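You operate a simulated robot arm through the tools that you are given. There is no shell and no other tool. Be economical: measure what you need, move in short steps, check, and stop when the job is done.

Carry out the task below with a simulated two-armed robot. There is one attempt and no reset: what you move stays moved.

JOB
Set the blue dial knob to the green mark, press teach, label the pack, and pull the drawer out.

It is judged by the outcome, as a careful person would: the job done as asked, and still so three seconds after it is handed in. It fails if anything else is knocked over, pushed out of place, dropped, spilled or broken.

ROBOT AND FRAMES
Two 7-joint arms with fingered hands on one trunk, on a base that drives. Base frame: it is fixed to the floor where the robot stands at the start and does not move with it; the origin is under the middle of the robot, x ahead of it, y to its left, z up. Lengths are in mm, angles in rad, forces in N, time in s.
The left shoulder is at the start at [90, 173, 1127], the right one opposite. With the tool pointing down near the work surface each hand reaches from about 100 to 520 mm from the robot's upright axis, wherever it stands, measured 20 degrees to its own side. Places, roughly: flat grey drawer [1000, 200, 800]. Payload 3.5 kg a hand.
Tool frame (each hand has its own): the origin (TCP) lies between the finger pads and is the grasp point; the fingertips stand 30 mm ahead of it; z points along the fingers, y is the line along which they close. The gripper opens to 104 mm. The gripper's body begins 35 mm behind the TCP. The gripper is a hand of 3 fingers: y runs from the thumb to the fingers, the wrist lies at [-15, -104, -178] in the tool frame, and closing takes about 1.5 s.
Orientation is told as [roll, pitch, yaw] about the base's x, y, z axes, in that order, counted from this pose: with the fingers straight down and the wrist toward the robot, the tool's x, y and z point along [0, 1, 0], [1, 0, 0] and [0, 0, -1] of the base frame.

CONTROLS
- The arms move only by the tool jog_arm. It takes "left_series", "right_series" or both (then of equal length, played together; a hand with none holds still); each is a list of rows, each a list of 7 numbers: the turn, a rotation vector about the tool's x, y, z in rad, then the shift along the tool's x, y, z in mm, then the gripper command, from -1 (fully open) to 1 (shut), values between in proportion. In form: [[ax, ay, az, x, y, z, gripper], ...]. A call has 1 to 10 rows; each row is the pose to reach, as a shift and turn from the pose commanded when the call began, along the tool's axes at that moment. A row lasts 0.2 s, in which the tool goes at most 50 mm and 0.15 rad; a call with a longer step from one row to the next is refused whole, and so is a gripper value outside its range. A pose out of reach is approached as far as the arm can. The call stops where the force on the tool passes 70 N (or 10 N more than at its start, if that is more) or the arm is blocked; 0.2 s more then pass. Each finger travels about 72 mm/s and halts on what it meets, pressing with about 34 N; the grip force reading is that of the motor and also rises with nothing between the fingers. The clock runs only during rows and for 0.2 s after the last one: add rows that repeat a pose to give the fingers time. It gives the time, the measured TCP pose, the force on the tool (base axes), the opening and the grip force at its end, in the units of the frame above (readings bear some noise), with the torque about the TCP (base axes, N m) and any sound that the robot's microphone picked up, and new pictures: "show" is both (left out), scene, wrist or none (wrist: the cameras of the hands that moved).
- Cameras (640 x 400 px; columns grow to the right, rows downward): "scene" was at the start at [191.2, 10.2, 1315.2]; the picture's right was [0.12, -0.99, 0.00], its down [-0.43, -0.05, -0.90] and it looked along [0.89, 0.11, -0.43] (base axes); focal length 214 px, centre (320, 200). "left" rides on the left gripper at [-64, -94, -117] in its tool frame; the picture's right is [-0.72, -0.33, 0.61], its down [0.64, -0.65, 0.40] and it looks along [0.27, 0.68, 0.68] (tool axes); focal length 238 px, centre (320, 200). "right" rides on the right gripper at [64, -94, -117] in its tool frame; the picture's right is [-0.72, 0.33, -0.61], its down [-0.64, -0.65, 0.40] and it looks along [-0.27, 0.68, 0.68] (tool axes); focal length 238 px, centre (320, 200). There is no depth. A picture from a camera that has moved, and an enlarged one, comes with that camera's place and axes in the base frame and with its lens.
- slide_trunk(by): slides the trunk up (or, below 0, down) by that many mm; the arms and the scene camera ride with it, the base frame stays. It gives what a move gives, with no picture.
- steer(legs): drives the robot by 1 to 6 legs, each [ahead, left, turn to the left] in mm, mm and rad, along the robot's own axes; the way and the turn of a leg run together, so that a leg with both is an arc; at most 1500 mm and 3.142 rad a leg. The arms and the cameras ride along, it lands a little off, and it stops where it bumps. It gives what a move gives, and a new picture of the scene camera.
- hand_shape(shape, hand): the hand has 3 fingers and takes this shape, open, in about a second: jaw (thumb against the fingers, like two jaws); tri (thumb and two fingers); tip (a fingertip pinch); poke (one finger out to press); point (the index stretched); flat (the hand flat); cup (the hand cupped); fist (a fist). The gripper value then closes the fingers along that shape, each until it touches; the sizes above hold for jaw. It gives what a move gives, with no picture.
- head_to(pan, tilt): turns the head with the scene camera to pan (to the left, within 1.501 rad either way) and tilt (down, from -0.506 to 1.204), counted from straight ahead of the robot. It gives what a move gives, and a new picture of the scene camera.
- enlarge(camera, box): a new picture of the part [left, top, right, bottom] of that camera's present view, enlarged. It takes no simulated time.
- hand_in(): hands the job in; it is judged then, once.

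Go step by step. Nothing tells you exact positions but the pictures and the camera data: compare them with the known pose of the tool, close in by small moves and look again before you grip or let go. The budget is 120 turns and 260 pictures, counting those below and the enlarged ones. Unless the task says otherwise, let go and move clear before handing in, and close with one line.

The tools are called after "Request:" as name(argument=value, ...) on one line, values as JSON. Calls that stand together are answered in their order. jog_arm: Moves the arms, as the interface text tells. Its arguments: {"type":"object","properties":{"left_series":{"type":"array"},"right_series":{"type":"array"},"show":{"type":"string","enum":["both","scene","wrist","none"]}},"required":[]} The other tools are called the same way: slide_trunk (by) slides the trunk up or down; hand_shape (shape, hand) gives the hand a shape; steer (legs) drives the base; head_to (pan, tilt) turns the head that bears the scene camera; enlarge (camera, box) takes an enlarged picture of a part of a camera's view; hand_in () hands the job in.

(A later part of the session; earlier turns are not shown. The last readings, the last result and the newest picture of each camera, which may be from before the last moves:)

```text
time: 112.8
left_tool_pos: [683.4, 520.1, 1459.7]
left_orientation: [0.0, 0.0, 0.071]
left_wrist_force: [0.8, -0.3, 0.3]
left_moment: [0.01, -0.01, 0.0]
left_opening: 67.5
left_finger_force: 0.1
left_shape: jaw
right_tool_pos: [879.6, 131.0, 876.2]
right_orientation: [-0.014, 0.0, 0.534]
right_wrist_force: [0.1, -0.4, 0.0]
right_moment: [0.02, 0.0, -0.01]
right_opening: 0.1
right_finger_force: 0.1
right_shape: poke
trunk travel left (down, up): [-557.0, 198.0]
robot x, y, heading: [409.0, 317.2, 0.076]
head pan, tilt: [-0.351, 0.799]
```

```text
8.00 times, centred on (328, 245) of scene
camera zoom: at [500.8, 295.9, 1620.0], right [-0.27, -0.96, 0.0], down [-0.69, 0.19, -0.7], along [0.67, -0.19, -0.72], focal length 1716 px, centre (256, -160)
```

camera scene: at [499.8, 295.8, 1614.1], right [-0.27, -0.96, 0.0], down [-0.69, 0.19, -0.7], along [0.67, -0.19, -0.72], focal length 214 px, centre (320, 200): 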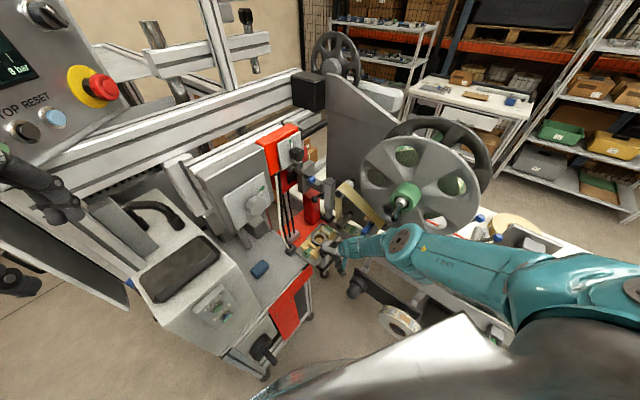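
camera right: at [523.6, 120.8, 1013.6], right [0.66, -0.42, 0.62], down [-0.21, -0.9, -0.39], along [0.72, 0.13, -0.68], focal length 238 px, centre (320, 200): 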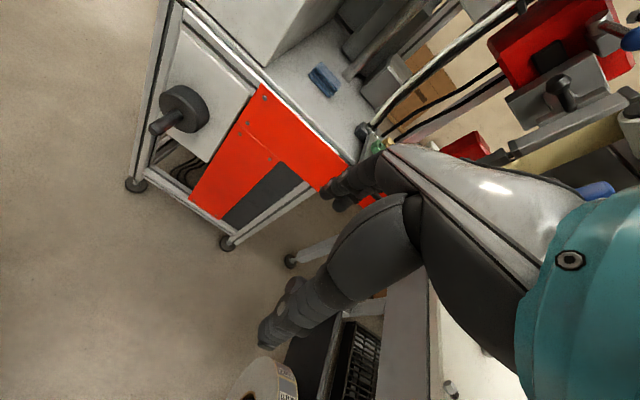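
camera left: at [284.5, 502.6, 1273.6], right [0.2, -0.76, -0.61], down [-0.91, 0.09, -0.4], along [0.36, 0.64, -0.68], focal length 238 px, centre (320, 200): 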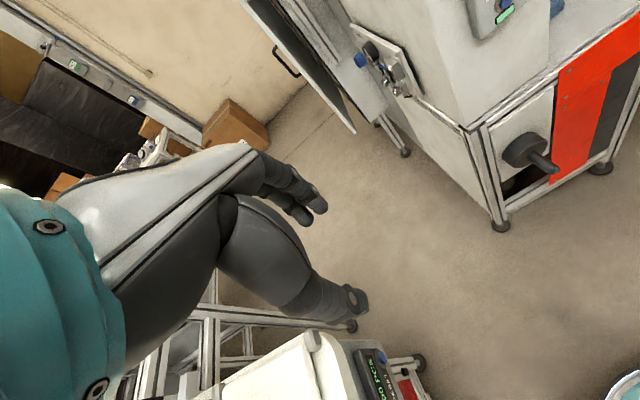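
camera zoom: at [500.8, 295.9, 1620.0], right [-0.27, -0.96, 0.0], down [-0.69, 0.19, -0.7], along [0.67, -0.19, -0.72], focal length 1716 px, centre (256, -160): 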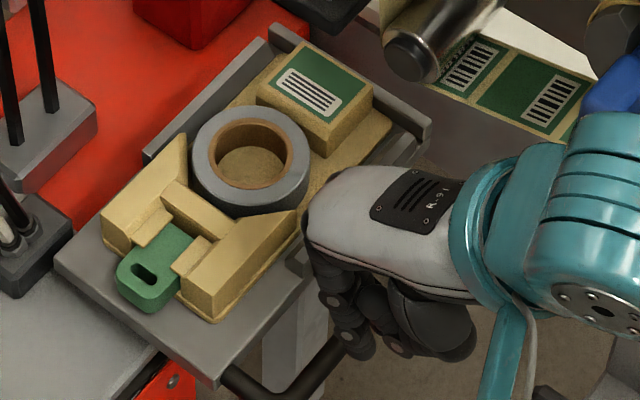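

The straight index finger is ready. I'll drive about 45 mm ahead and 12 mm left so the tip is over the handle gap.

Request:
steer(legs=[[45, 12, 0]])

Request:
enlarge(camera="right", box=[220, 100, 380, 300])

Request:
enlarge(camera="scene", box=[288, 220, 368, 270])

```text
time: 113.7
left_tool_pos: [726.3, 535.0, 1461.3]
left_orientation: [0.001, 0.002, 0.073]
left_wrist_force: [0.0, 0.7, -0.4]
left_moment: [0.0, -0.01, 0.0]
left_opening: 67.6
left_finger_force: 0.1
left_shape: jaw
right_tool_pos: [923.4, 145.8, 876.9]
right_orientation: [-0.015, -0.003, 0.538]
right_wrist_force: [0.1, 0.7, 1.1]
right_moment: [-0.03, -0.01, -0.02]
right_opening: 0.0
right_finger_force: 0.1
right_shape: poke
trunk travel left (down, up): [-557.0, 198.0]
robot x, y, heading: [452.8, 333.9, 0.083]
head pan, tilt: [-0.351, 0.799]
camera scene: at [544.1, 311.4, 1620.0], right [-0.27, -0.96, 0.0], down [-0.69, 0.19, -0.7], along [0.67, -0.19, -0.72], focal length 214 px, centre (320, 200)
```

scene: 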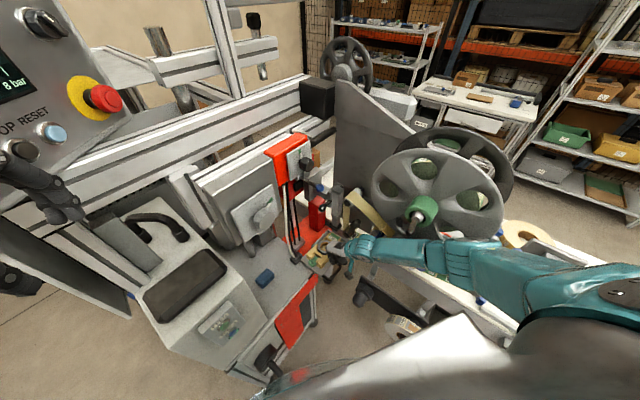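

```text
2.00 times, centred on (300, 200) of right
camera zoom: at [808.5, 155.1, 992.4], right [0.64, -0.44, 0.63], down [-0.23, -0.89, -0.39], along [0.73, 0.11, -0.67], focal length 477 px, centre (360, 200)
```

zoom: 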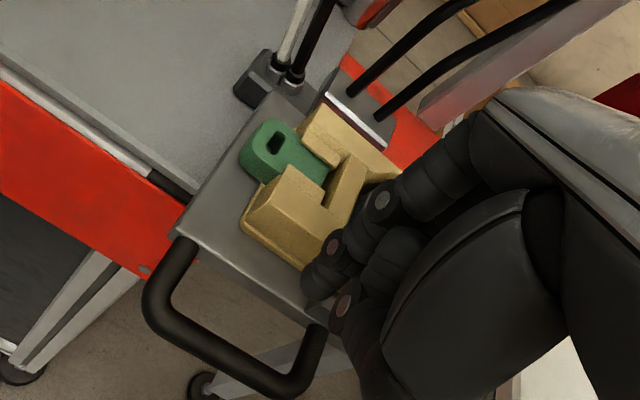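

```text
8.00 times, centred on (328, 245) of scene
camera zoom: at [544.1, 311.4, 1620.0], right [-0.27, -0.96, 0.0], down [-0.69, 0.19, -0.7], along [0.67, -0.19, -0.72], focal length 1716 px, centre (256, -160)
```

zoom: 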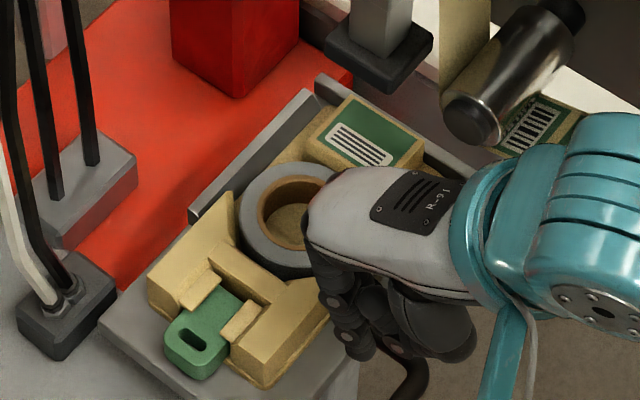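

The point below the tip falls inside the loop, about 13 mm from the bar. I'll move 5 mm further inward, then lower.

Request:
jog_arm(right_series=[[0, 0, 0, 0, 5, 0, -1], [0, 0, 0, 0, 5, 0, -1]], show="none")

Request:
slide_trunk(by=-50)

Request:
enlarge(camera="right", box=[220, 100, 380, 300])

Request:
enlarge(camera="scene", box=[288, 220, 368, 270])

```text
time: 114.3
left_tool_pos: [727.5, 535.1, 1460.2]
left_orientation: [0.0, 0.0, 0.074]
left_wrist_force: [0.2, -0.1, -0.2]
left_moment: [-0.03, 0.02, -0.01]
left_opening: 67.5
left_finger_force: 0.1
left_shape: jaw
right_tool_pos: [927.4, 148.9, 876.5]
right_orientation: [-0.015, 0.001, 0.537]
right_wrist_force: [-0.1, -1.1, -0.6]
right_moment: [0.01, 0.0, -0.04]
right_opening: 0.0
right_finger_force: 0.0
right_shape: poke
trunk travel left (down, up): [-557.0, 198.0]
robot x, y, heading: [449.9, 334.2, 0.078]
head pan, tilt: [-0.351, 0.799]
```

```text
time: 115.2
left_tool_pos: [725.0, 535.8, 1410.5]
left_orientation: [-0.001, 0.0, 0.071]
left_wrist_force: [-0.2, 0.5, 0.0]
left_moment: [0.02, -0.01, -0.01]
left_opening: 67.5
left_finger_force: 0.0
left_shape: jaw
right_tool_pos: [927.4, 149.5, 827.5]
right_orientation: [-0.016, -0.001, 0.538]
right_wrist_force: [-0.1, 0.9, -0.1]
right_moment: [-0.02, 0.0, -0.03]
right_opening: 0.2
right_finger_force: 0.1
right_shape: poke
trunk travel left (down, up): [-507.0, 248.0]
robot x, y, heading: [455.5, 332.3, 0.075]
head pan, tilt: [-0.351, 0.799]
```

```text
2.00 times, centred on (300, 200) of right
camera zoom: at [813.0, 157.7, 942.4], right [0.64, -0.44, 0.63], down [-0.23, -0.89, -0.39], along [0.73, 0.11, -0.67], focal length 477 px, centre (360, 200)
```

zoom: 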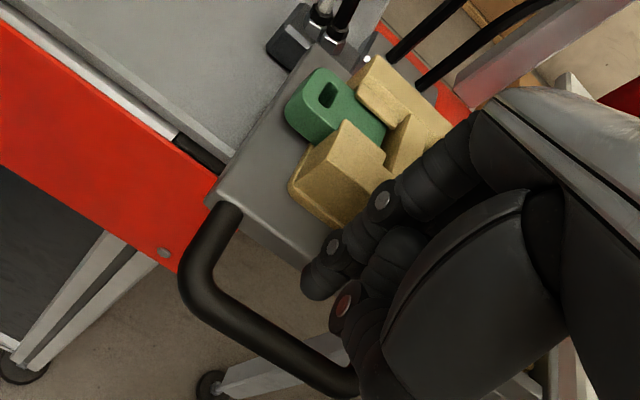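

```text
8.00 times, centred on (328, 245) of scene
camera zoom: at [549.2, 311.9, 1569.8], right [-0.27, -0.96, 0.0], down [-0.69, 0.19, -0.7], along [0.67, -0.19, -0.72], focal length 1716 px, centre (256, -160)
```

zoom: 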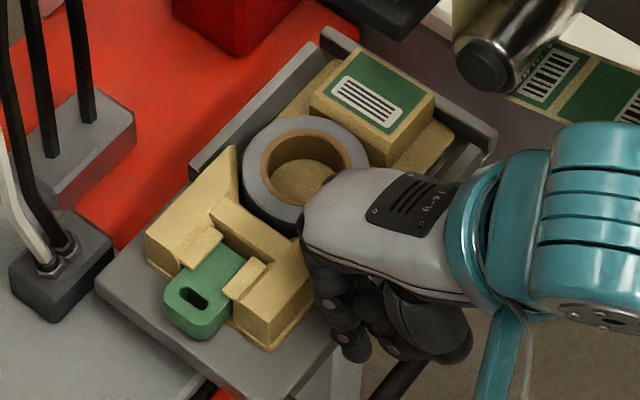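

The tip is centred in the gap. I'll lower 36 mm more, in steps.

Request:
slide_trunk(by=-22)

Request:
slide_trunk(by=-14)

Request:
enlarge(camera="right", box=[220, 100, 380, 300])

Request:
enlarge(camera="scene", box=[288, 220, 368, 270])

```text
time: 115.9
left_tool_pos: [725.9, 535.5, 1388.5]
left_orientation: [0.0, 0.001, 0.072]
left_wrist_force: [0.4, 0.1, -0.3]
left_moment: [0.0, 0.02, 0.0]
left_opening: 67.2
left_finger_force: 0.1
left_shape: jaw
right_tool_pos: [927.3, 148.3, 804.1]
right_orientation: [-0.017, 0.0, 0.535]
right_wrist_force: [-1.7, -2.0, 1.3]
right_moment: [0.01, 0.03, -0.06]
right_opening: 0.2
right_finger_force: 0.1
right_shape: poke
trunk travel left (down, up): [-485.0, 270.0]
robot x, y, heading: [452.3, 330.1, 0.076]
head pan, tilt: [-0.351, 0.799]
```

```text
time: 116.5
left_tool_pos: [723.3, 536.5, 1375.4]
left_orientation: [0.001, -0.002, 0.073]
left_wrist_force: [0.5, -0.6, -0.2]
left_moment: [-0.02, 0.01, 0.02]
left_opening: 67.4
left_finger_force: 0.1
left_shape: jaw
right_tool_pos: [932.1, 153.9, 798.3]
right_orientation: [-0.016, -0.019, 0.539]
right_wrist_force: [4.4, 1.4, 45.6]
right_moment: [0.42, -1.33, 0.14]
right_opening: 0.0
right_finger_force: 0.0
right_shape: poke
trunk travel left (down, up): [-471.0, 284.0]
robot x, y, heading: [451.8, 333.0, 0.078]
head pan, tilt: [-0.351, 0.799]
```

```text
2.00 times, centred on (300, 200) of right
camera zoom: at [816.4, 161.0, 912.0], right [0.63, -0.45, 0.63], down [-0.22, -0.89, -0.41], along [0.74, 0.12, -0.66], focal length 477 px, centre (360, 200)
```

zoom: 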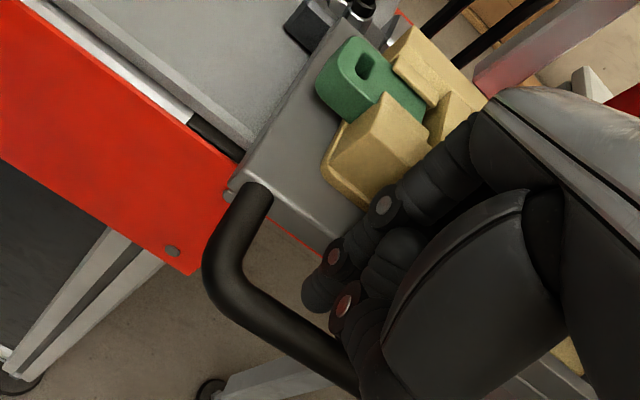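

```text
8.00 times, centred on (328, 245) of scene
camera zoom: at [551.5, 313.9, 1534.3], right [-0.27, -0.96, 0.0], down [-0.69, 0.19, -0.7], along [0.67, -0.19, -0.72], focal length 1716 px, centre (256, -160)
```

zoom: 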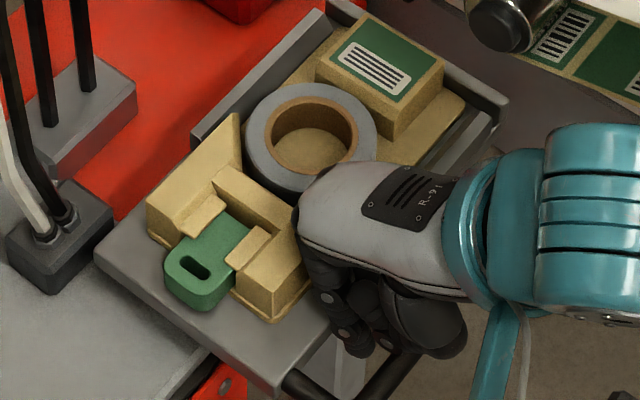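

The tip is already 10 mm below the bar's centre, but the knuckle rests on the tray. I'll lift slightly, slide back toward the bar, and lower again.

Request:
jog_arm(right_series=[[0, 0, 0, 0, 0, -6, -1], [0, 0, 0, 0, -8, -6, -1], [0, 0, 0, 0, -8, -6, -1]], show="none")

Request:
jog_arm(right_series=[[0, 0, 0, 0, 0, 6, -1], [0, 0, 0, 0, 0, 12, -1], [0, 0, 0, 0, 0, 12, -1]], show="none")

Request:
enlarge(camera="right", box=[220, 100, 380, 300])

```text
time: 117.3
left_tool_pos: [727.3, 536.2, 1373.2]
left_orientation: [-0.001, -0.001, 0.074]
left_wrist_force: [0.6, -0.1, -0.1]
left_moment: [-0.03, -0.02, -0.04]
left_opening: 67.3
left_finger_force: 0.0
left_shape: jaw
right_tool_pos: [924.9, 148.6, 799.8]
right_orientation: [-0.014, -0.009, 0.537]
right_wrist_force: [17.4, 11.2, 15.5]
right_moment: [0.2, -0.52, 0.19]
right_opening: 0.0
right_finger_force: 0.3
right_shape: poke
trunk travel left (down, up): [-471.0, 284.0]
robot x, y, heading: [451.7, 334.2, 0.08]
head pan, tilt: [-0.351, 0.799]
```

```text
time: 118.1
left_tool_pos: [722.2, 536.7, 1375.1]
left_orientation: [-0.003, -0.002, 0.071]
left_wrist_force: [-0.2, 0.5, -0.8]
left_moment: [-0.02, 0.02, 0.02]
left_opening: 67.3
left_finger_force: 0.1
left_shape: jaw
right_tool_pos: [928.7, 149.7, 796.9]
right_orientation: [-0.016, -0.025, 0.537]
right_wrist_force: [9.5, 6.9, 52.0]
right_moment: [0.49, -1.57, 0.11]
right_opening: 0.0
right_finger_force: 0.0
right_shape: poke
trunk travel left (down, up): [-471.0, 284.0]
robot x, y, heading: [453.4, 334.0, 0.077]
head pan, tilt: [-0.351, 0.799]
```

```text
2.00 times, centred on (300, 200) of right
camera zoom: at [812.1, 157.0, 908.5], right [0.63, -0.45, 0.63], down [-0.22, -0.88, -0.41], along [0.75, 0.12, -0.66], focal length 477 px, centre (360, 200)
```

zoom: 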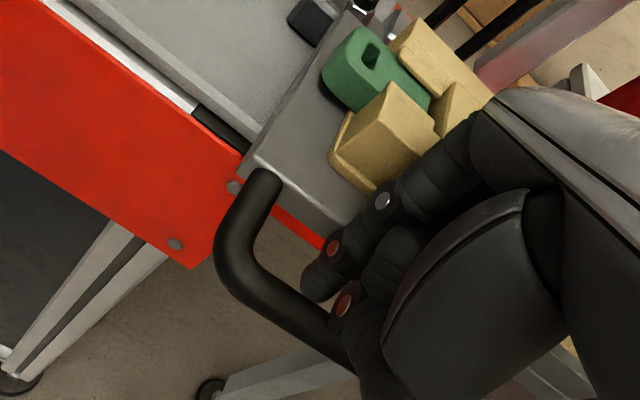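

The finger met the bar's resistance as it slid back (about 20 N along the pull line), so it's engaged. I'll unload the vertical force and start pulling with the arm.

Request:
jog_arm(right_series=[[0, 0, 0, 0, 0, -7, -1], [0, 0, 0, 0, -8, -8, -1], [0, 0, 0, 0, -16, -8, -1], [0, 0, 0, 0, -24, -8, -1], [0, 0, 0, 0, -32, -8, -1], [0, 0, 0, 0, -40, -8, -1]], show="none")

Request:
enlarge(camera="right", box=[220, 100, 380, 300])

Request:
enlarge(camera="scene", box=[272, 210, 384, 280])

```text
time: 119.5
left_tool_pos: [729.1, 543.1, 1372.8]
left_orientation: [-0.002, 0.002, 0.075]
left_wrist_force: [-0.1, 0.1, 0.5]
left_moment: [0.03, 0.01, 0.0]
left_opening: 67.5
left_finger_force: 0.0
left_shape: jaw
right_tool_pos: [896.6, 153.4, 797.5]
right_orientation: [0.002, -0.022, 0.556]
right_wrist_force: [30.1, 22.9, -45.1]
right_moment: [0.11, -0.07, -0.2]
right_opening: 0.0
right_finger_force: 0.0
right_shape: poke
trunk travel left (down, up): [-471.0, 284.0]
robot x, y, heading: [455.4, 334.8, 0.081]
head pan, tilt: [-0.351, 0.799]
stopped in row 6 (right hand): the force on the tool passed its limit at 74 N (the readings are from after the stop); the commanded pose is now the measured one
```

```text
2.00 times, centred on (300, 200) of right
camera zoom: at [781.0, 156.0, 912.6], right [0.65, -0.45, 0.62], down [-0.21, -0.88, -0.42], along [0.73, 0.14, -0.66], focal length 477 px, centre (360, 200)
```

zoom: 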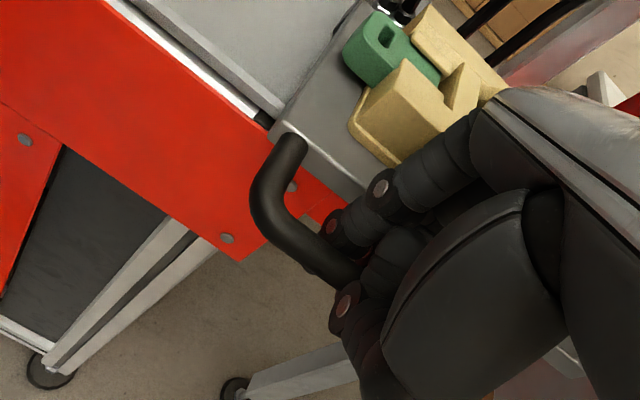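

```text
5.71 times, centred on (328, 245) of scene
camera zoom: at [558.8, 319.6, 1532.8], right [-0.27, -0.96, 0.0], down [-0.69, 0.19, -0.7], along [0.67, -0.19, -0.72], focal length 1226 px, centre (274, -57)
```

zoom: 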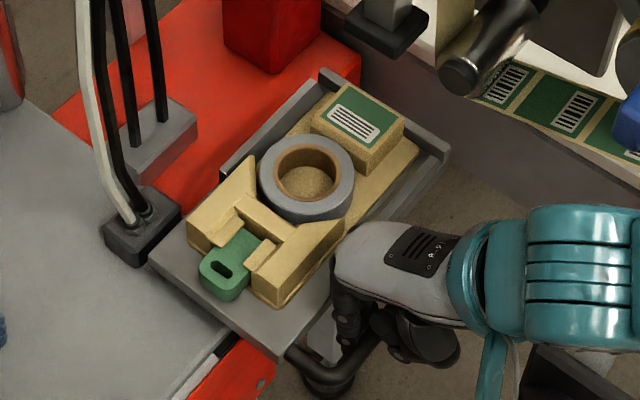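

The drawer has moved out about 30 mm with the finger hooked behind the bar. I'll ease the vertical load and keep pulling with the base.

Request:
jog_arm(right_series=[[0, 0, 0, 0, 0, 4, -1], [0, 0, 0, 0, 0, 4, -1]], show="none")

Request:
steer(legs=[[-43, -25, 0]])

Request:
enlarge(camera="right", box=[220, 100, 380, 300])

Request:
enlarge(camera="scene", box=[272, 210, 384, 280])

```text
time: 120.1
left_tool_pos: [730.5, 542.2, 1372.5]
left_orientation: [-0.006, 0.004, 0.076]
left_wrist_force: [0.4, -0.2, -0.8]
left_moment: [0.0, 0.01, 0.0]
left_opening: 67.3
left_finger_force: 0.1
left_shape: jaw
right_tool_pos: [900.6, 149.3, 796.3]
right_orientation: [-0.001, -0.027, 0.551]
right_wrist_force: [35.7, 26.1, -30.0]
right_moment: [0.35, -0.26, -0.16]
right_opening: 0.0
right_finger_force: 0.0
right_shape: poke
trunk travel left (down, up): [-471.0, 284.0]
robot x, y, heading: [452.4, 336.4, 0.073]
head pan, tilt: [-0.351, 0.799]
```

```text
time: 120.8
left_tool_pos: [727.7, 538.4, 1372.6]
left_orientation: [0.0, 0.003, 0.076]
left_wrist_force: [-0.6, 0.0, 0.3]
left_moment: [-0.01, -0.01, -0.02]
left_opening: 67.6
left_finger_force: 0.0
left_shape: jaw
right_tool_pos: [898.9, 157.8, 798.0]
right_orientation: [0.015, -0.037, 0.563]
right_wrist_force: [23.7, 18.1, -38.1]
right_moment: [0.23, -0.22, -0.19]
right_opening: 0.0
right_finger_force: 0.1
right_shape: poke
trunk travel left (down, up): [-471.0, 284.0]
robot x, y, heading: [453.7, 333.7, 0.081]
head pan, tilt: [-0.351, 0.799]
stopped in leg 1: the robot was blocked; the commanded pose is now the measured one
camera scene: at [557.0, 314.7, 1533.1], right [-0.26, -0.96, 0.0], down [-0.69, 0.19, -0.7], along [0.67, -0.19, -0.72], focal length 214 px, centre (320, 200)
```

scene: 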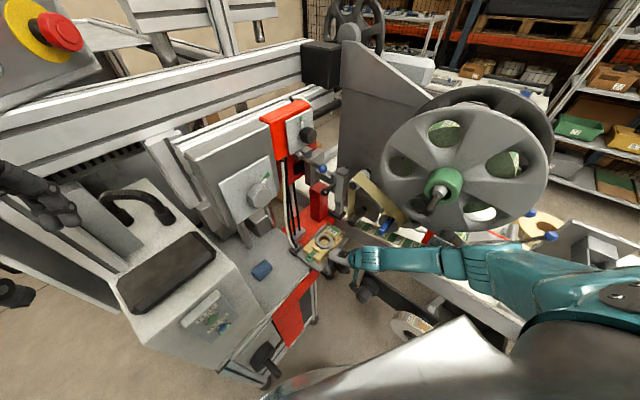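

```text
2.00 times, centred on (300, 200) of right
camera zoom: at [781.7, 158.6, 910.8], right [0.64, -0.46, 0.61], down [-0.2, -0.88, -0.44], along [0.74, 0.16, -0.66], focal length 477 px, centre (360, 200)
```

zoom: 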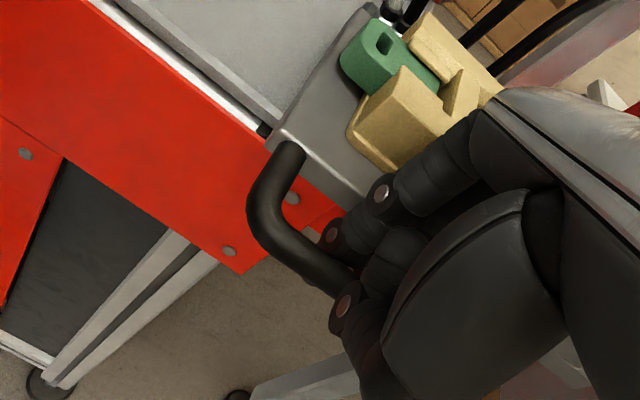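

```text
5.71 times, centred on (328, 245) of scene
camera zoom: at [557.0, 314.7, 1533.1], right [-0.26, -0.96, 0.0], down [-0.69, 0.19, -0.7], along [0.67, -0.19, -0.72], focal length 1226 px, centre (274, -57)
```

zoom: 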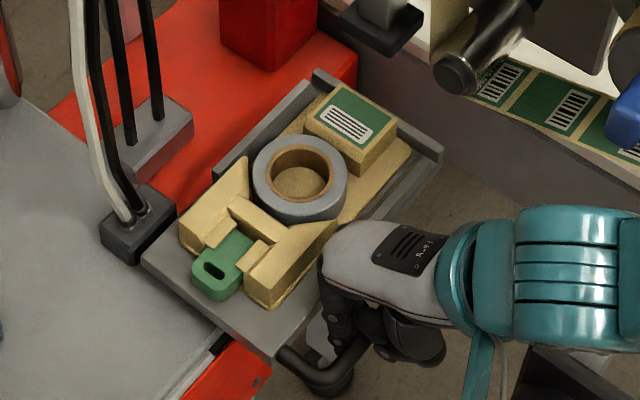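

Comparing pictures, the tray actually shifted along (-0.62,0.78), parallel to the cart front and following its guide rails, so the drawer pulls out to the left. I'll relax the outward pull and push the handle's left leg that way with the hooked finger.

Request:
jog_arm(right_series=[[0, 0, 0, 0, 5, 0, -1], [0, 0, 0, 10, 6, 0, -1], [0, 0, 0, 20, 5, 0, -1], [0, 0, 0, 30, 3, 0, -1], [0, 0, 0, 40, 2, 0, -1], [0, 0, 0, 50, 1, 0, -1]], show="none")

Request:
enlarge(camera="right", box=[220, 100, 380, 300])

Request:
enlarge(camera="scene", box=[272, 210, 384, 280])

```text
time: 122.2
left_tool_pos: [728.1, 536.7, 1372.1]
left_orientation: [0.0, 0.004, 0.075]
left_wrist_force: [0.0, -0.5, 0.4]
left_moment: [0.01, -0.05, -0.04]
left_opening: 67.4
left_finger_force: 0.2
left_shape: jaw
right_tool_pos: [871.7, 197.1, 797.2]
right_orientation: [0.013, -0.033, 0.556]
right_wrist_force: [26.4, 19.1, -43.3]
right_moment: [0.28, -0.24, -0.15]
right_opening: 0.0
right_finger_force: 0.1
right_shape: poke
trunk travel left (down, up): [-471.0, 284.0]
robot x, y, heading: [449.0, 335.3, 0.085]
head pan, tilt: [-0.351, 0.799]
```

```text
2.00 times, centred on (300, 200) of right
camera zoom: at [756.3, 198.6, 910.9], right [0.64, -0.46, 0.62], down [-0.21, -0.88, -0.43], along [0.74, 0.15, -0.66], focal length 477 px, centre (360, 200)
```

zoom: 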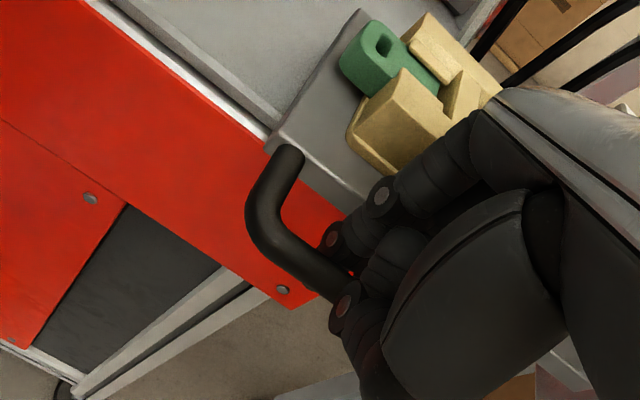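

```text
5.71 times, centred on (328, 245) of scene
camera zoom: at [558.1, 313.3, 1533.0], right [-0.27, -0.96, 0.0], down [-0.69, 0.19, -0.69], along [0.67, -0.19, -0.72], focal length 1226 px, centre (274, -57)
```

zoom: 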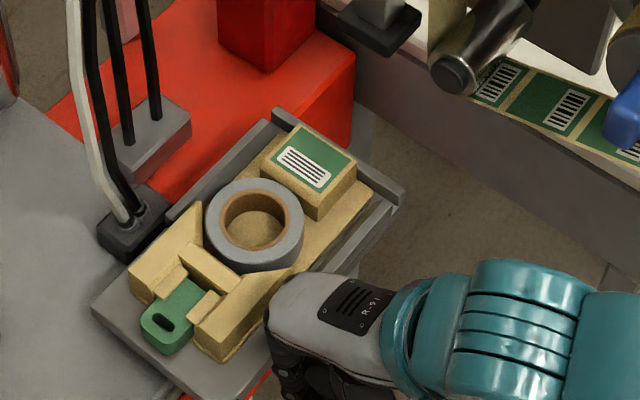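

The drawer is sliding out to the left smoothly. I'll ease the finger slightly and continue.

Request:
jog_arm(right_series=[[0, 0, 0, 5, 5, 1, -1], [0, 0, 0, 15, 4, 1, -1], [0, 0, 0, 25, 3, 1, -1], [0, 0, 0, 35, 2, 1, -1], [0, 0, 0, 45, 0, 1, -1], [0, 0, 0, 55, -1, 1, -1]], show="none")

Request:
enlarge(camera="right", box=[220, 100, 380, 300])

Request:
enlarge(camera="scene", box=[224, 200, 384, 300])

```text
time: 123.6
left_tool_pos: [727.1, 536.2, 1373.1]
left_orientation: [0.0, 0.0, 0.077]
left_wrist_force: [-0.4, 0.8, -0.1]
left_moment: [0.01, 0.0, 0.01]
left_opening: 67.5
left_finger_force: 0.0
left_shape: jaw
right_tool_pos: [855.0, 226.3, 796.6]
right_orientation: [0.013, -0.036, 0.553]
right_wrist_force: [11.2, 9.2, -24.9]
right_moment: [0.1, -0.16, -0.1]
right_opening: 0.0
right_finger_force: 0.0
right_shape: poke
right hand out of reach, approached as far as the arm can: row 5, 6
trunk travel left (down, up): [-471.0, 284.0]
robot x, y, heading: [451.1, 331.0, 0.082]
head pan, tilt: [-0.351, 0.799]
```

```text
2.00 times, centred on (300, 200) of right
camera zoom: at [738.5, 228.1, 910.8], right [0.64, -0.46, 0.62], down [-0.21, -0.88, -0.44], along [0.74, 0.15, -0.66], focal length 477 px, centre (360, 200)
```

zoom: 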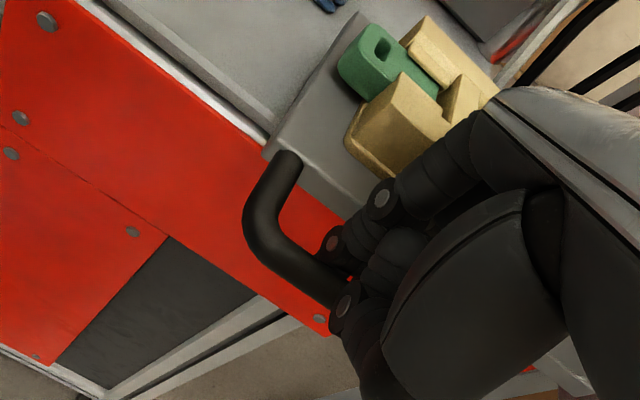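

```text
4.00 times, centred on (304, 250) of scene
camera zoom: at [555.1, 312.7, 1533.3], right [-0.27, -0.96, 0.0], down [-0.69, 0.19, -0.7], along [0.67, -0.19, -0.72], focal length 858 px, centre (384, 0)
```

zoom: 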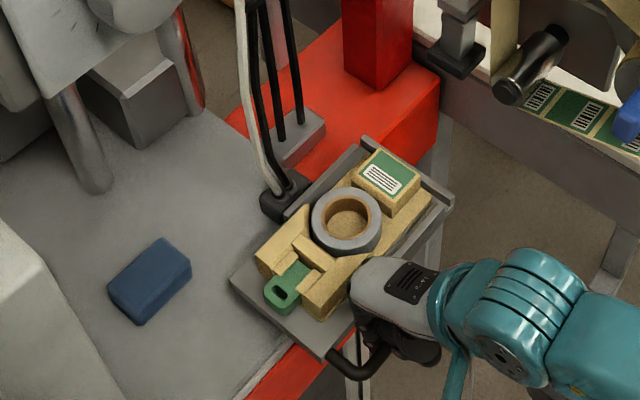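

The arm is at its sideways limit, so I'll continue with the base along the slide direction.

Request:
steer(legs=[[-28, 42, 0]])

Request:
enlarge(camera="scene", box=[224, 200, 384, 300])

```text
time: 124.5
left_tool_pos: [696.4, 576.3, 1374.1]
left_orientation: [-0.001, 0.002, 0.073]
left_wrist_force: [0.1, -0.1, 0.0]
left_moment: [-0.02, -0.01, -0.03]
left_opening: 67.6
left_finger_force: 0.1
left_shape: jaw
right_tool_pos: [826.3, 266.5, 798.4]
right_orientation: [0.011, -0.04, 0.556]
right_wrist_force: [20.0, 14.0, -28.8]
right_moment: [0.14, -0.35, -0.14]
right_opening: 0.1
right_finger_force: 0.1
right_shape: poke
trunk travel left (down, up): [-471.0, 284.0]
robot x, y, heading: [415.0, 369.4, 0.077]
head pan, tilt: [-0.351, 0.799]
camera scene: at [525.1, 353.3, 1533.3], right [-0.27, -0.96, 0.0], down [-0.69, 0.19, -0.7], along [0.67, -0.19, -0.72], focal length 214 px, centre (320, 200)
```

scene: 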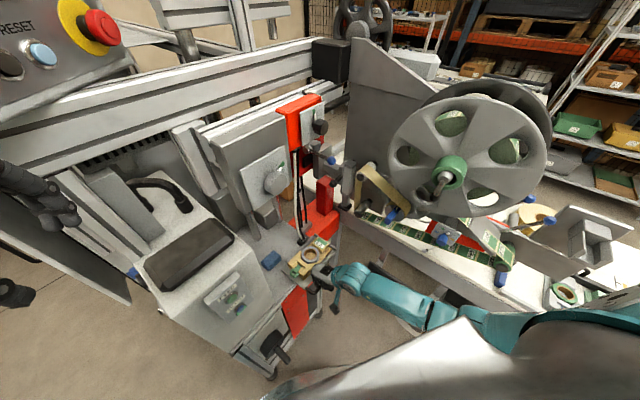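

```text
4.00 times, centred on (304, 250) of scene
camera zoom: at [525.1, 353.3, 1533.3], right [-0.27, -0.96, 0.0], down [-0.69, 0.19, -0.7], along [0.67, -0.19, -0.72], focal length 858 px, centre (384, 0)
```

zoom: 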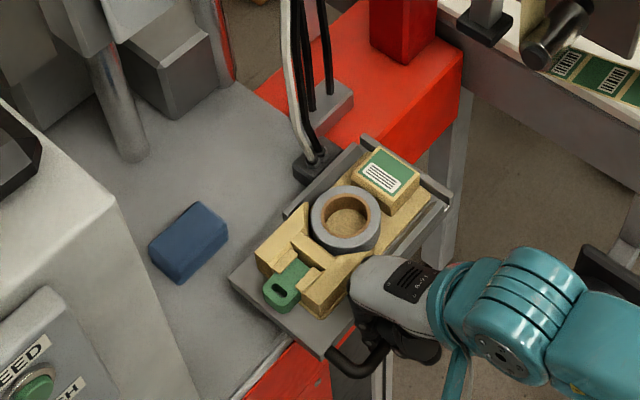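

It's about 155 mm out and still sliding freely. I'll continue a little more to find the end stop, watching the clearances to the blue cloth and the box.

Request:
steer(legs=[[-16, 24, 0]])

Request:
enlarge(camera="scene", box=[224, 200, 384, 300])

```text
time: 125.3
left_tool_pos: [680.4, 596.6, 1372.0]
left_orientation: [0.002, 0.003, 0.076]
left_wrist_force: [-0.9, 0.4, -0.5]
left_moment: [-0.02, 0.0, -0.01]
left_opening: 67.4
left_finger_force: 0.1
left_shape: jaw
right_tool_pos: [809.7, 287.5, 798.4]
right_orientation: [0.011, -0.041, 0.556]
right_wrist_force: [26.2, 17.4, -30.8]
right_moment: [0.22, -0.35, -0.13]
right_opening: 0.0
right_finger_force: 0.1
right_shape: poke
trunk travel left (down, up): [-471.0, 284.0]
robot x, y, heading: [402.8, 395.5, 0.081]
head pan, tilt: [-0.351, 0.799]
camera scene: at [508.5, 373.9, 1533.2], right [-0.27, -0.96, 0.0], down [-0.69, 0.19, -0.69], along [0.67, -0.19, -0.72], focal length 214 px, centre (320, 200)
```

scene: 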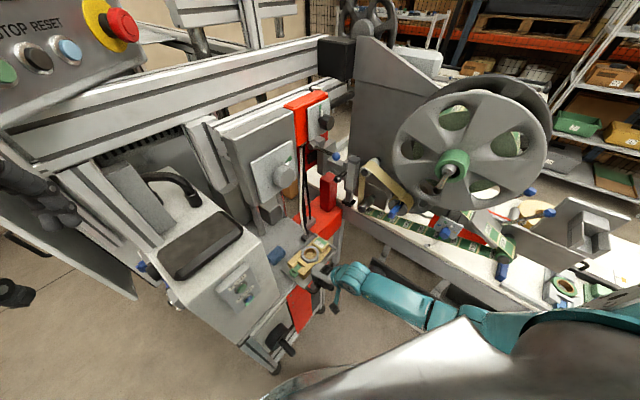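

```text
4.00 times, centred on (304, 250) of scene
camera zoom: at [508.5, 373.9, 1533.2], right [-0.27, -0.96, 0.0], down [-0.69, 0.19, -0.69], along [0.67, -0.19, -0.72], focal length 858 px, centre (384, 0)
```

zoom: 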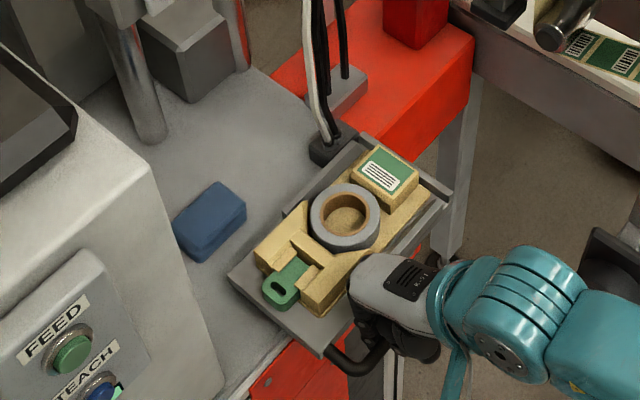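

About 180 mm out, with around 40 mm left to the box. I'll try one more short step to feel for the stop.

Request:
steer(legs=[[-10, 15, 0]])

Request:
enlarge(camera="scene", box=[224, 200, 384, 300])

```text
time: 126.1
left_tool_pos: [667.9, 610.7, 1373.1]
left_orientation: [0.001, 0.004, 0.076]
left_wrist_force: [-0.3, -0.5, 0.3]
left_moment: [0.02, 0.0, 0.02]
left_opening: 67.4
left_finger_force: 0.0
left_shape: jaw
right_tool_pos: [800.7, 303.0, 798.3]
right_orientation: [0.01, -0.044, 0.554]
right_wrist_force: [25.5, 16.0, -33.6]
right_moment: [0.27, -0.43, -0.09]
right_opening: 0.0
right_finger_force: 0.0
right_shape: poke
trunk travel left (down, up): [-471.0, 284.0]
robot x, y, heading: [388.2, 400.6, 0.073]
head pan, tilt: [-0.351, 0.799]
camera scene: at [498.1, 387.1, 1533.1], right [-0.27, -0.96, 0.0], down [-0.69, 0.19, -0.69], along [0.67, -0.19, -0.72], focal length 214 px, centre (320, 200)
```

scene: 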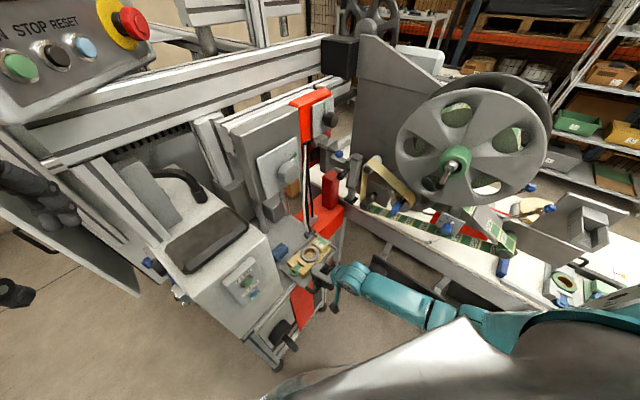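

```text
4.00 times, centred on (304, 250) of scene
camera zoom: at [498.1, 387.1, 1533.1], right [-0.27, -0.96, 0.0], down [-0.69, 0.19, -0.69], along [0.67, -0.19, -0.72], focal length 858 px, centre (384, 0)
```

zoom: 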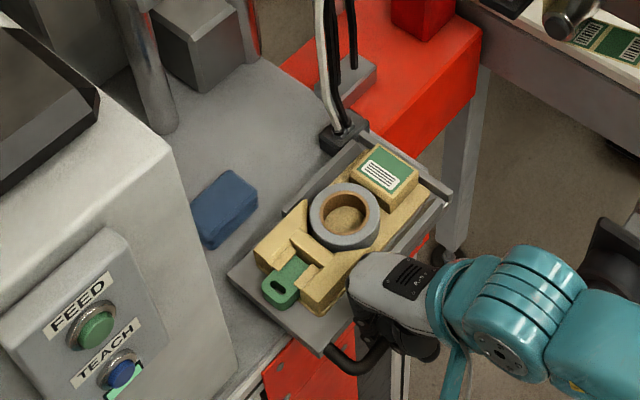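

The drawer is now about 200 mm out, roughly its full tray length, and I'll stop before it nears the cloth or the box. Now I'll unhook: relax the finger off the bar and leg, then rise.

Request:
jog_arm(right_series=[[0, 0, 0, -3, 4, 0, -1], [0, 0, 0, -8, 8, 0, -1], [0, 0, 0, -8, 8, -5, -1]], show="none")

Request:
slide_trunk(by=25)

Request:
enlarge(camera="scene", box=[224, 200, 384, 300])

Request:
enlarge(camera="right", box=[220, 100, 380, 300])

```text
time: 126.9
left_tool_pos: [664.9, 610.1, 1373.4]
left_orientation: [0.004, 0.0, 0.075]
left_wrist_force: [-1.6, 0.3, 0.6]
left_moment: [-0.01, 0.01, 0.02]
left_opening: 67.5
left_finger_force: 0.1
left_shape: jaw
right_tool_pos: [810.4, 299.0, 805.9]
right_orientation: [0.011, -0.05, 0.554]
right_wrist_force: [4.2, 3.1, -3.1]
right_moment: [0.07, -0.07, 0.02]
right_opening: 0.0
right_finger_force: 0.0
right_shape: poke
trunk travel left (down, up): [-471.0, 284.0]
robot x, y, heading: [391.8, 403.8, 0.08]
head pan, tilt: [-0.351, 0.799]
```

```text
time: 127.6
left_tool_pos: [664.5, 610.4, 1399.6]
left_orientation: [0.002, -0.001, 0.074]
left_wrist_force: [0.3, 0.0, 0.4]
left_moment: [-0.02, 0.0, 0.02]
left_opening: 67.5
left_finger_force: 0.1
left_shape: jaw
right_tool_pos: [807.7, 298.2, 830.4]
right_orientation: [0.007, -0.047, 0.554]
right_wrist_force: [-0.2, 0.1, 0.5]
right_moment: [-0.01, -0.02, 0.03]
right_opening: 0.2
right_finger_force: 0.0
right_shape: poke
trunk travel left (down, up): [-496.0, 259.0]
robot x, y, heading: [392.6, 409.9, 0.081]
head pan, tilt: [-0.351, 0.799]
```

```text
4.00 times, centred on (304, 250) of scene
camera zoom: at [489.7, 386.9, 1558.7], right [-0.27, -0.96, 0.0], down [-0.69, 0.19, -0.7], along [0.67, -0.19, -0.72], focal length 858 px, centre (384, 0)
```

zoom: 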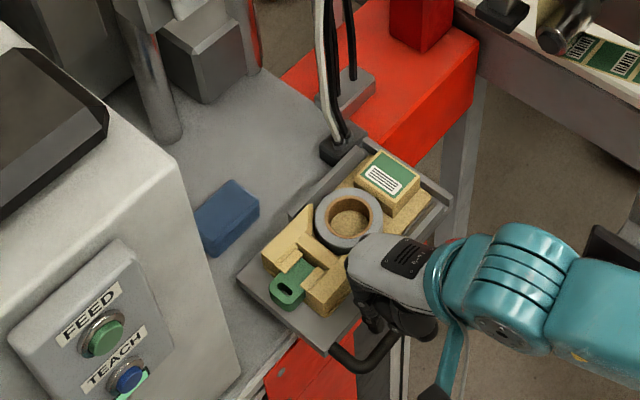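

```text
2.00 times, centred on (300, 200) of right
camera zoom: at [691.3, 300.1, 942.9], right [0.63, -0.46, 0.62], down [-0.2, -0.87, -0.44], along [0.75, 0.15, -0.65], focal length 477 px, centre (360, 200)
```

zoom: 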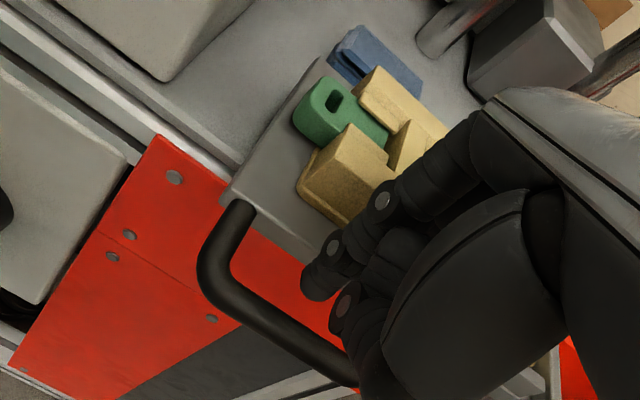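

The finger is free of the handle. I'll rise further and back away.

Request:
slide_trunk(by=35)

Request:
steer(legs=[[-220, 0, 0]])

Request:
enlarge(camera="scene", box=[200, 160, 400, 285])

Request:
enlarge(camera="scene", box=[340, 160, 440, 222])

```text
time: 128.4
left_tool_pos: [664.7, 609.5, 1434.0]
left_orientation: [0.003, 0.0, 0.076]
left_wrist_force: [0.6, 0.2, 0.3]
left_moment: [0.02, -0.01, 0.0]
left_opening: 67.5
left_finger_force: 0.0
left_shape: jaw
right_tool_pos: [809.2, 299.3, 865.8]
right_orientation: [0.009, -0.048, 0.553]
right_wrist_force: [0.5, -1.1, -0.8]
right_moment: [-0.01, 0.02, 0.02]
right_opening: 0.0
right_finger_force: 0.0
right_shape: poke
trunk travel left (down, up): [-531.0, 224.0]
robot x, y, heading: [391.3, 405.3, 0.077]
head pan, tilt: [-0.351, 0.799]
```

```text
time: 130.1
left_tool_pos: [440.2, 591.9, 1434.4]
left_orientation: [0.002, 0.001, 0.077]
left_wrist_force: [0.6, -0.6, 0.2]
left_moment: [0.01, 0.05, 0.01]
left_opening: 67.4
left_finger_force: 0.0
left_shape: jaw
right_tool_pos: [584.1, 280.1, 866.1]
right_orientation: [0.008, -0.047, 0.555]
right_wrist_force: [0.7, -0.4, 0.0]
right_moment: [-0.01, -0.02, 0.04]
right_opening: 0.0
right_finger_force: 0.0
right_shape: poke
trunk travel left (down, up): [-531.0, 224.0]
robot x, y, heading: [165.8, 391.0, 0.08]
head pan, tilt: [-0.351, 0.799]
camera scene: at [260.9, 368.1, 1593.9], right [-0.27, -0.96, 0.0], down [-0.69, 0.19, -0.7], along [0.67, -0.19, -0.72], focal length 214 px, centre (320, 200)
```

scene: 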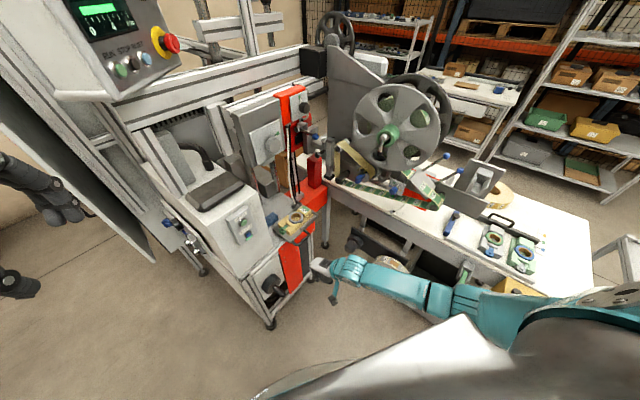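

```text
3.20 times, centred on (300, 222) of scene
camera zoom: at [260.9, 368.1, 1593.9], right [-0.27, -0.96, 0.0], down [-0.69, 0.19, -0.7], along [0.67, -0.19, -0.72], focal length 686 px, centre (384, 128)
```

zoom: 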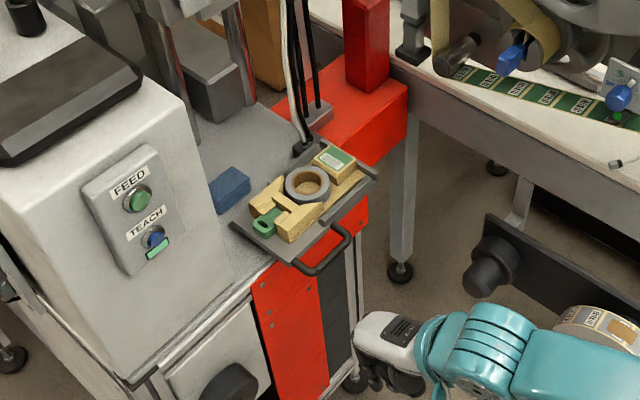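

```text
6.40 times, centred on (390, 191) of scene
camera zoom: at [260.9, 368.1, 1593.9], right [-0.27, -0.96, 0.0], down [-0.69, 0.19, -0.7], along [0.67, -0.19, -0.72], focal length 1373 px, centre (-128, 258)
```

zoom: 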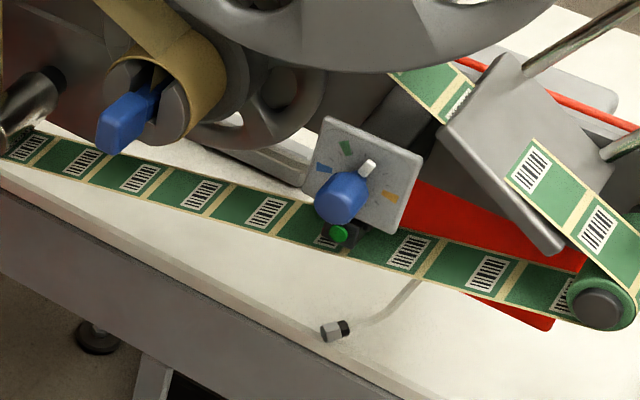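

Everything is clear, but the close-up shows the dial pointer has been pushed past green toward the grey mark, and its lamp is dim. An arm must have brushed it, so I'll reset it using the left-hand pose that worked before. First I'll turn the base back toward the dial.

Request:
steer(legs=[[0, 0, -0.978], [5, -40, 0]])

Request:
jog_arm(left_series=[[-0.0746, 0.0893, 0.0893, 4.6, 27, 8.2, 0], [-0.1492, 0.1787, 0.1787, 9.2, 54, 16.4, 0], [-0.2238, 0.268, 0.268, 13.8, 81, 24.6, 0], [-0.2984, 0.3573, 0.3573, 18.4, 108, 32.8, 0], [-0.373, 0.4467, 0.4467, 23, 135, 41, 0], [-0.4476, 0.536, 0.536, 27.6, 162, 49.2, 0], [-0.5222, 0.6253, 0.6253, 32.2, 189, 57.4, 0], [-0.5968, 0.7147, 0.7147, 36.8, 216, 65.6, 0], [-0.6714, 0.804, 0.804, 41.4, 243, 73.8, 0], [-0.746, 0.8933, 0.8933, 46, 270, 82, 0]], right_series=[[0, 0, 0, 0, -3, -30, -1], [0, 0, 0, 0, -6, -60, -1], [0, 0, 0, 0, -9, -90, -1], [0, 0, 0, 0, -12, -120, -1], [0, 0, 0, 0, -15, -150, -1], [0, 0, 0, 0, -18, -180, -1], [0, 0, 0, 0, -21, -210, -1], [0, 0, 0, 0, -24, -240, -1], [0, 0, 0, 0, -27, -270, -1], [0, 0, 0, 0, -30, -300, -1]], show="none")

Request:
jog_arm(left_series=[[-0.0746, 0.0893, 0.0893, 0, 0, 0, 0], [-0.1492, 0.1787, 0.1787, 0, 0, 0, 0], [-0.2238, 0.268, 0.268, 0, 0, 0, 0], [-0.2984, 0.3573, 0.3573, 0, 0, 0, 0], [-0.373, 0.4467, 0.4467, 0, 0, 0, 0], [-0.373, 0.4467, 0.4467, 0, 0, 0, 0]], show="scene")

```text
time: 133.5
left_tool_pos: [459.6, 246.8, 1434.1]
left_orientation: [-0.001, 0.0, -0.906]
left_wrist_force: [0.8, 0.1, 0.0]
left_moment: [0.0, 0.0, 0.01]
left_opening: 67.7
left_finger_force: 0.1
left_shape: jaw
right_tool_pos: [279.4, -46.3, 866.4]
right_orientation: [0.008, -0.05, -0.43]
right_wrist_force: [0.5, -0.4, -0.1]
right_moment: [0.0, -0.03, 0.0]
right_opening: 0.1
right_finger_force: 0.2
right_shape: poke
trunk travel left (down, up): [-531.0, 224.0]
robot x, y, heading: [137.6, 357.4, -0.903]
head pan, tilt: [-0.351, 0.799]
camera scene: at [174.6, 270.2, 1593.9], right [-0.95, -0.31, 0.0], down [-0.22, 0.68, -0.7], along [0.22, -0.66, -0.72], focal length 214 px, centre (320, 200)
```

scene: 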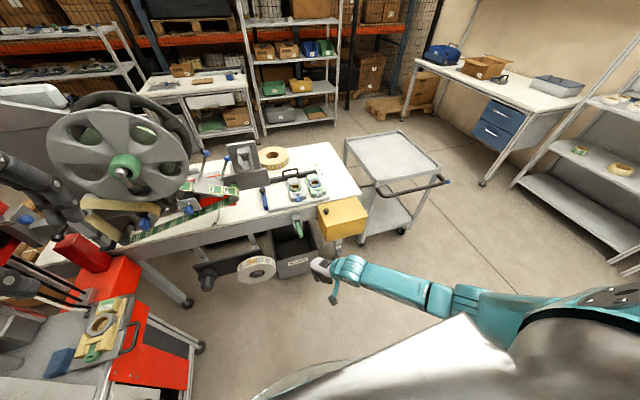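

```text
time: 135.7
left_tool_pos: [664.6, 62.2, 1353.0]
left_orientation: [1.115, -0.172, -2.022]
left_wrist_force: [-0.5, 0.2, 0.5]
left_moment: [0.0, -0.04, -0.05]
left_opening: 52.4
left_finger_force: 0.0
left_shape: jaw
right_tool_pos: [239.2, -30.3, 1165.1]
right_orientation: [0.012, -0.048, -0.43]
right_wrist_force: [0.0, 0.5, 0.4]
right_moment: [-0.03, 0.0, -0.01]
right_opening: 0.1
right_finger_force: 0.0
right_shape: poke
trunk travel left (down, up): [-531.0, 224.0]
robot x, y, heading: [137.9, 357.6, -0.905]
head pan, tilt: [-0.351, 0.799]
```

```text
time: 137.1
left_tool_pos: [661.1, 60.7, 1351.6]
left_orientation: [1.57, 0.181, -2.479]
left_wrist_force: [-0.2, 0.2, -0.8]
left_moment: [-0.01, 0.01, -0.02]
left_opening: 52.4
left_finger_force: 0.1
left_shape: jaw
right_tool_pos: [238.5, -31.2, 1164.0]
right_orientation: [0.012, -0.049, -0.43]
right_wrist_force: [-0.3, -0.4, 0.1]
right_moment: [-0.05, 0.02, -0.01]
right_opening: 0.0
right_finger_force: 0.0
right_shape: poke
trunk travel left (down, up): [-531.0, 224.0]
robot x, y, heading: [139.0, 359.0, -0.905]
head pan, tilt: [-0.351, 0.799]
camera scene: at [174.0, 269.6, 1593.9], right [-0.95, -0.31, 0.0], down [-0.22, 0.68, -0.7], along [0.22, -0.66, -0.72], focal length 214 px, centre (320, 200)
```

scene: 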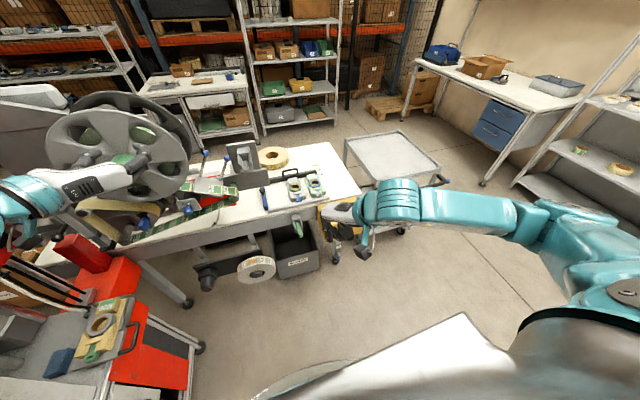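

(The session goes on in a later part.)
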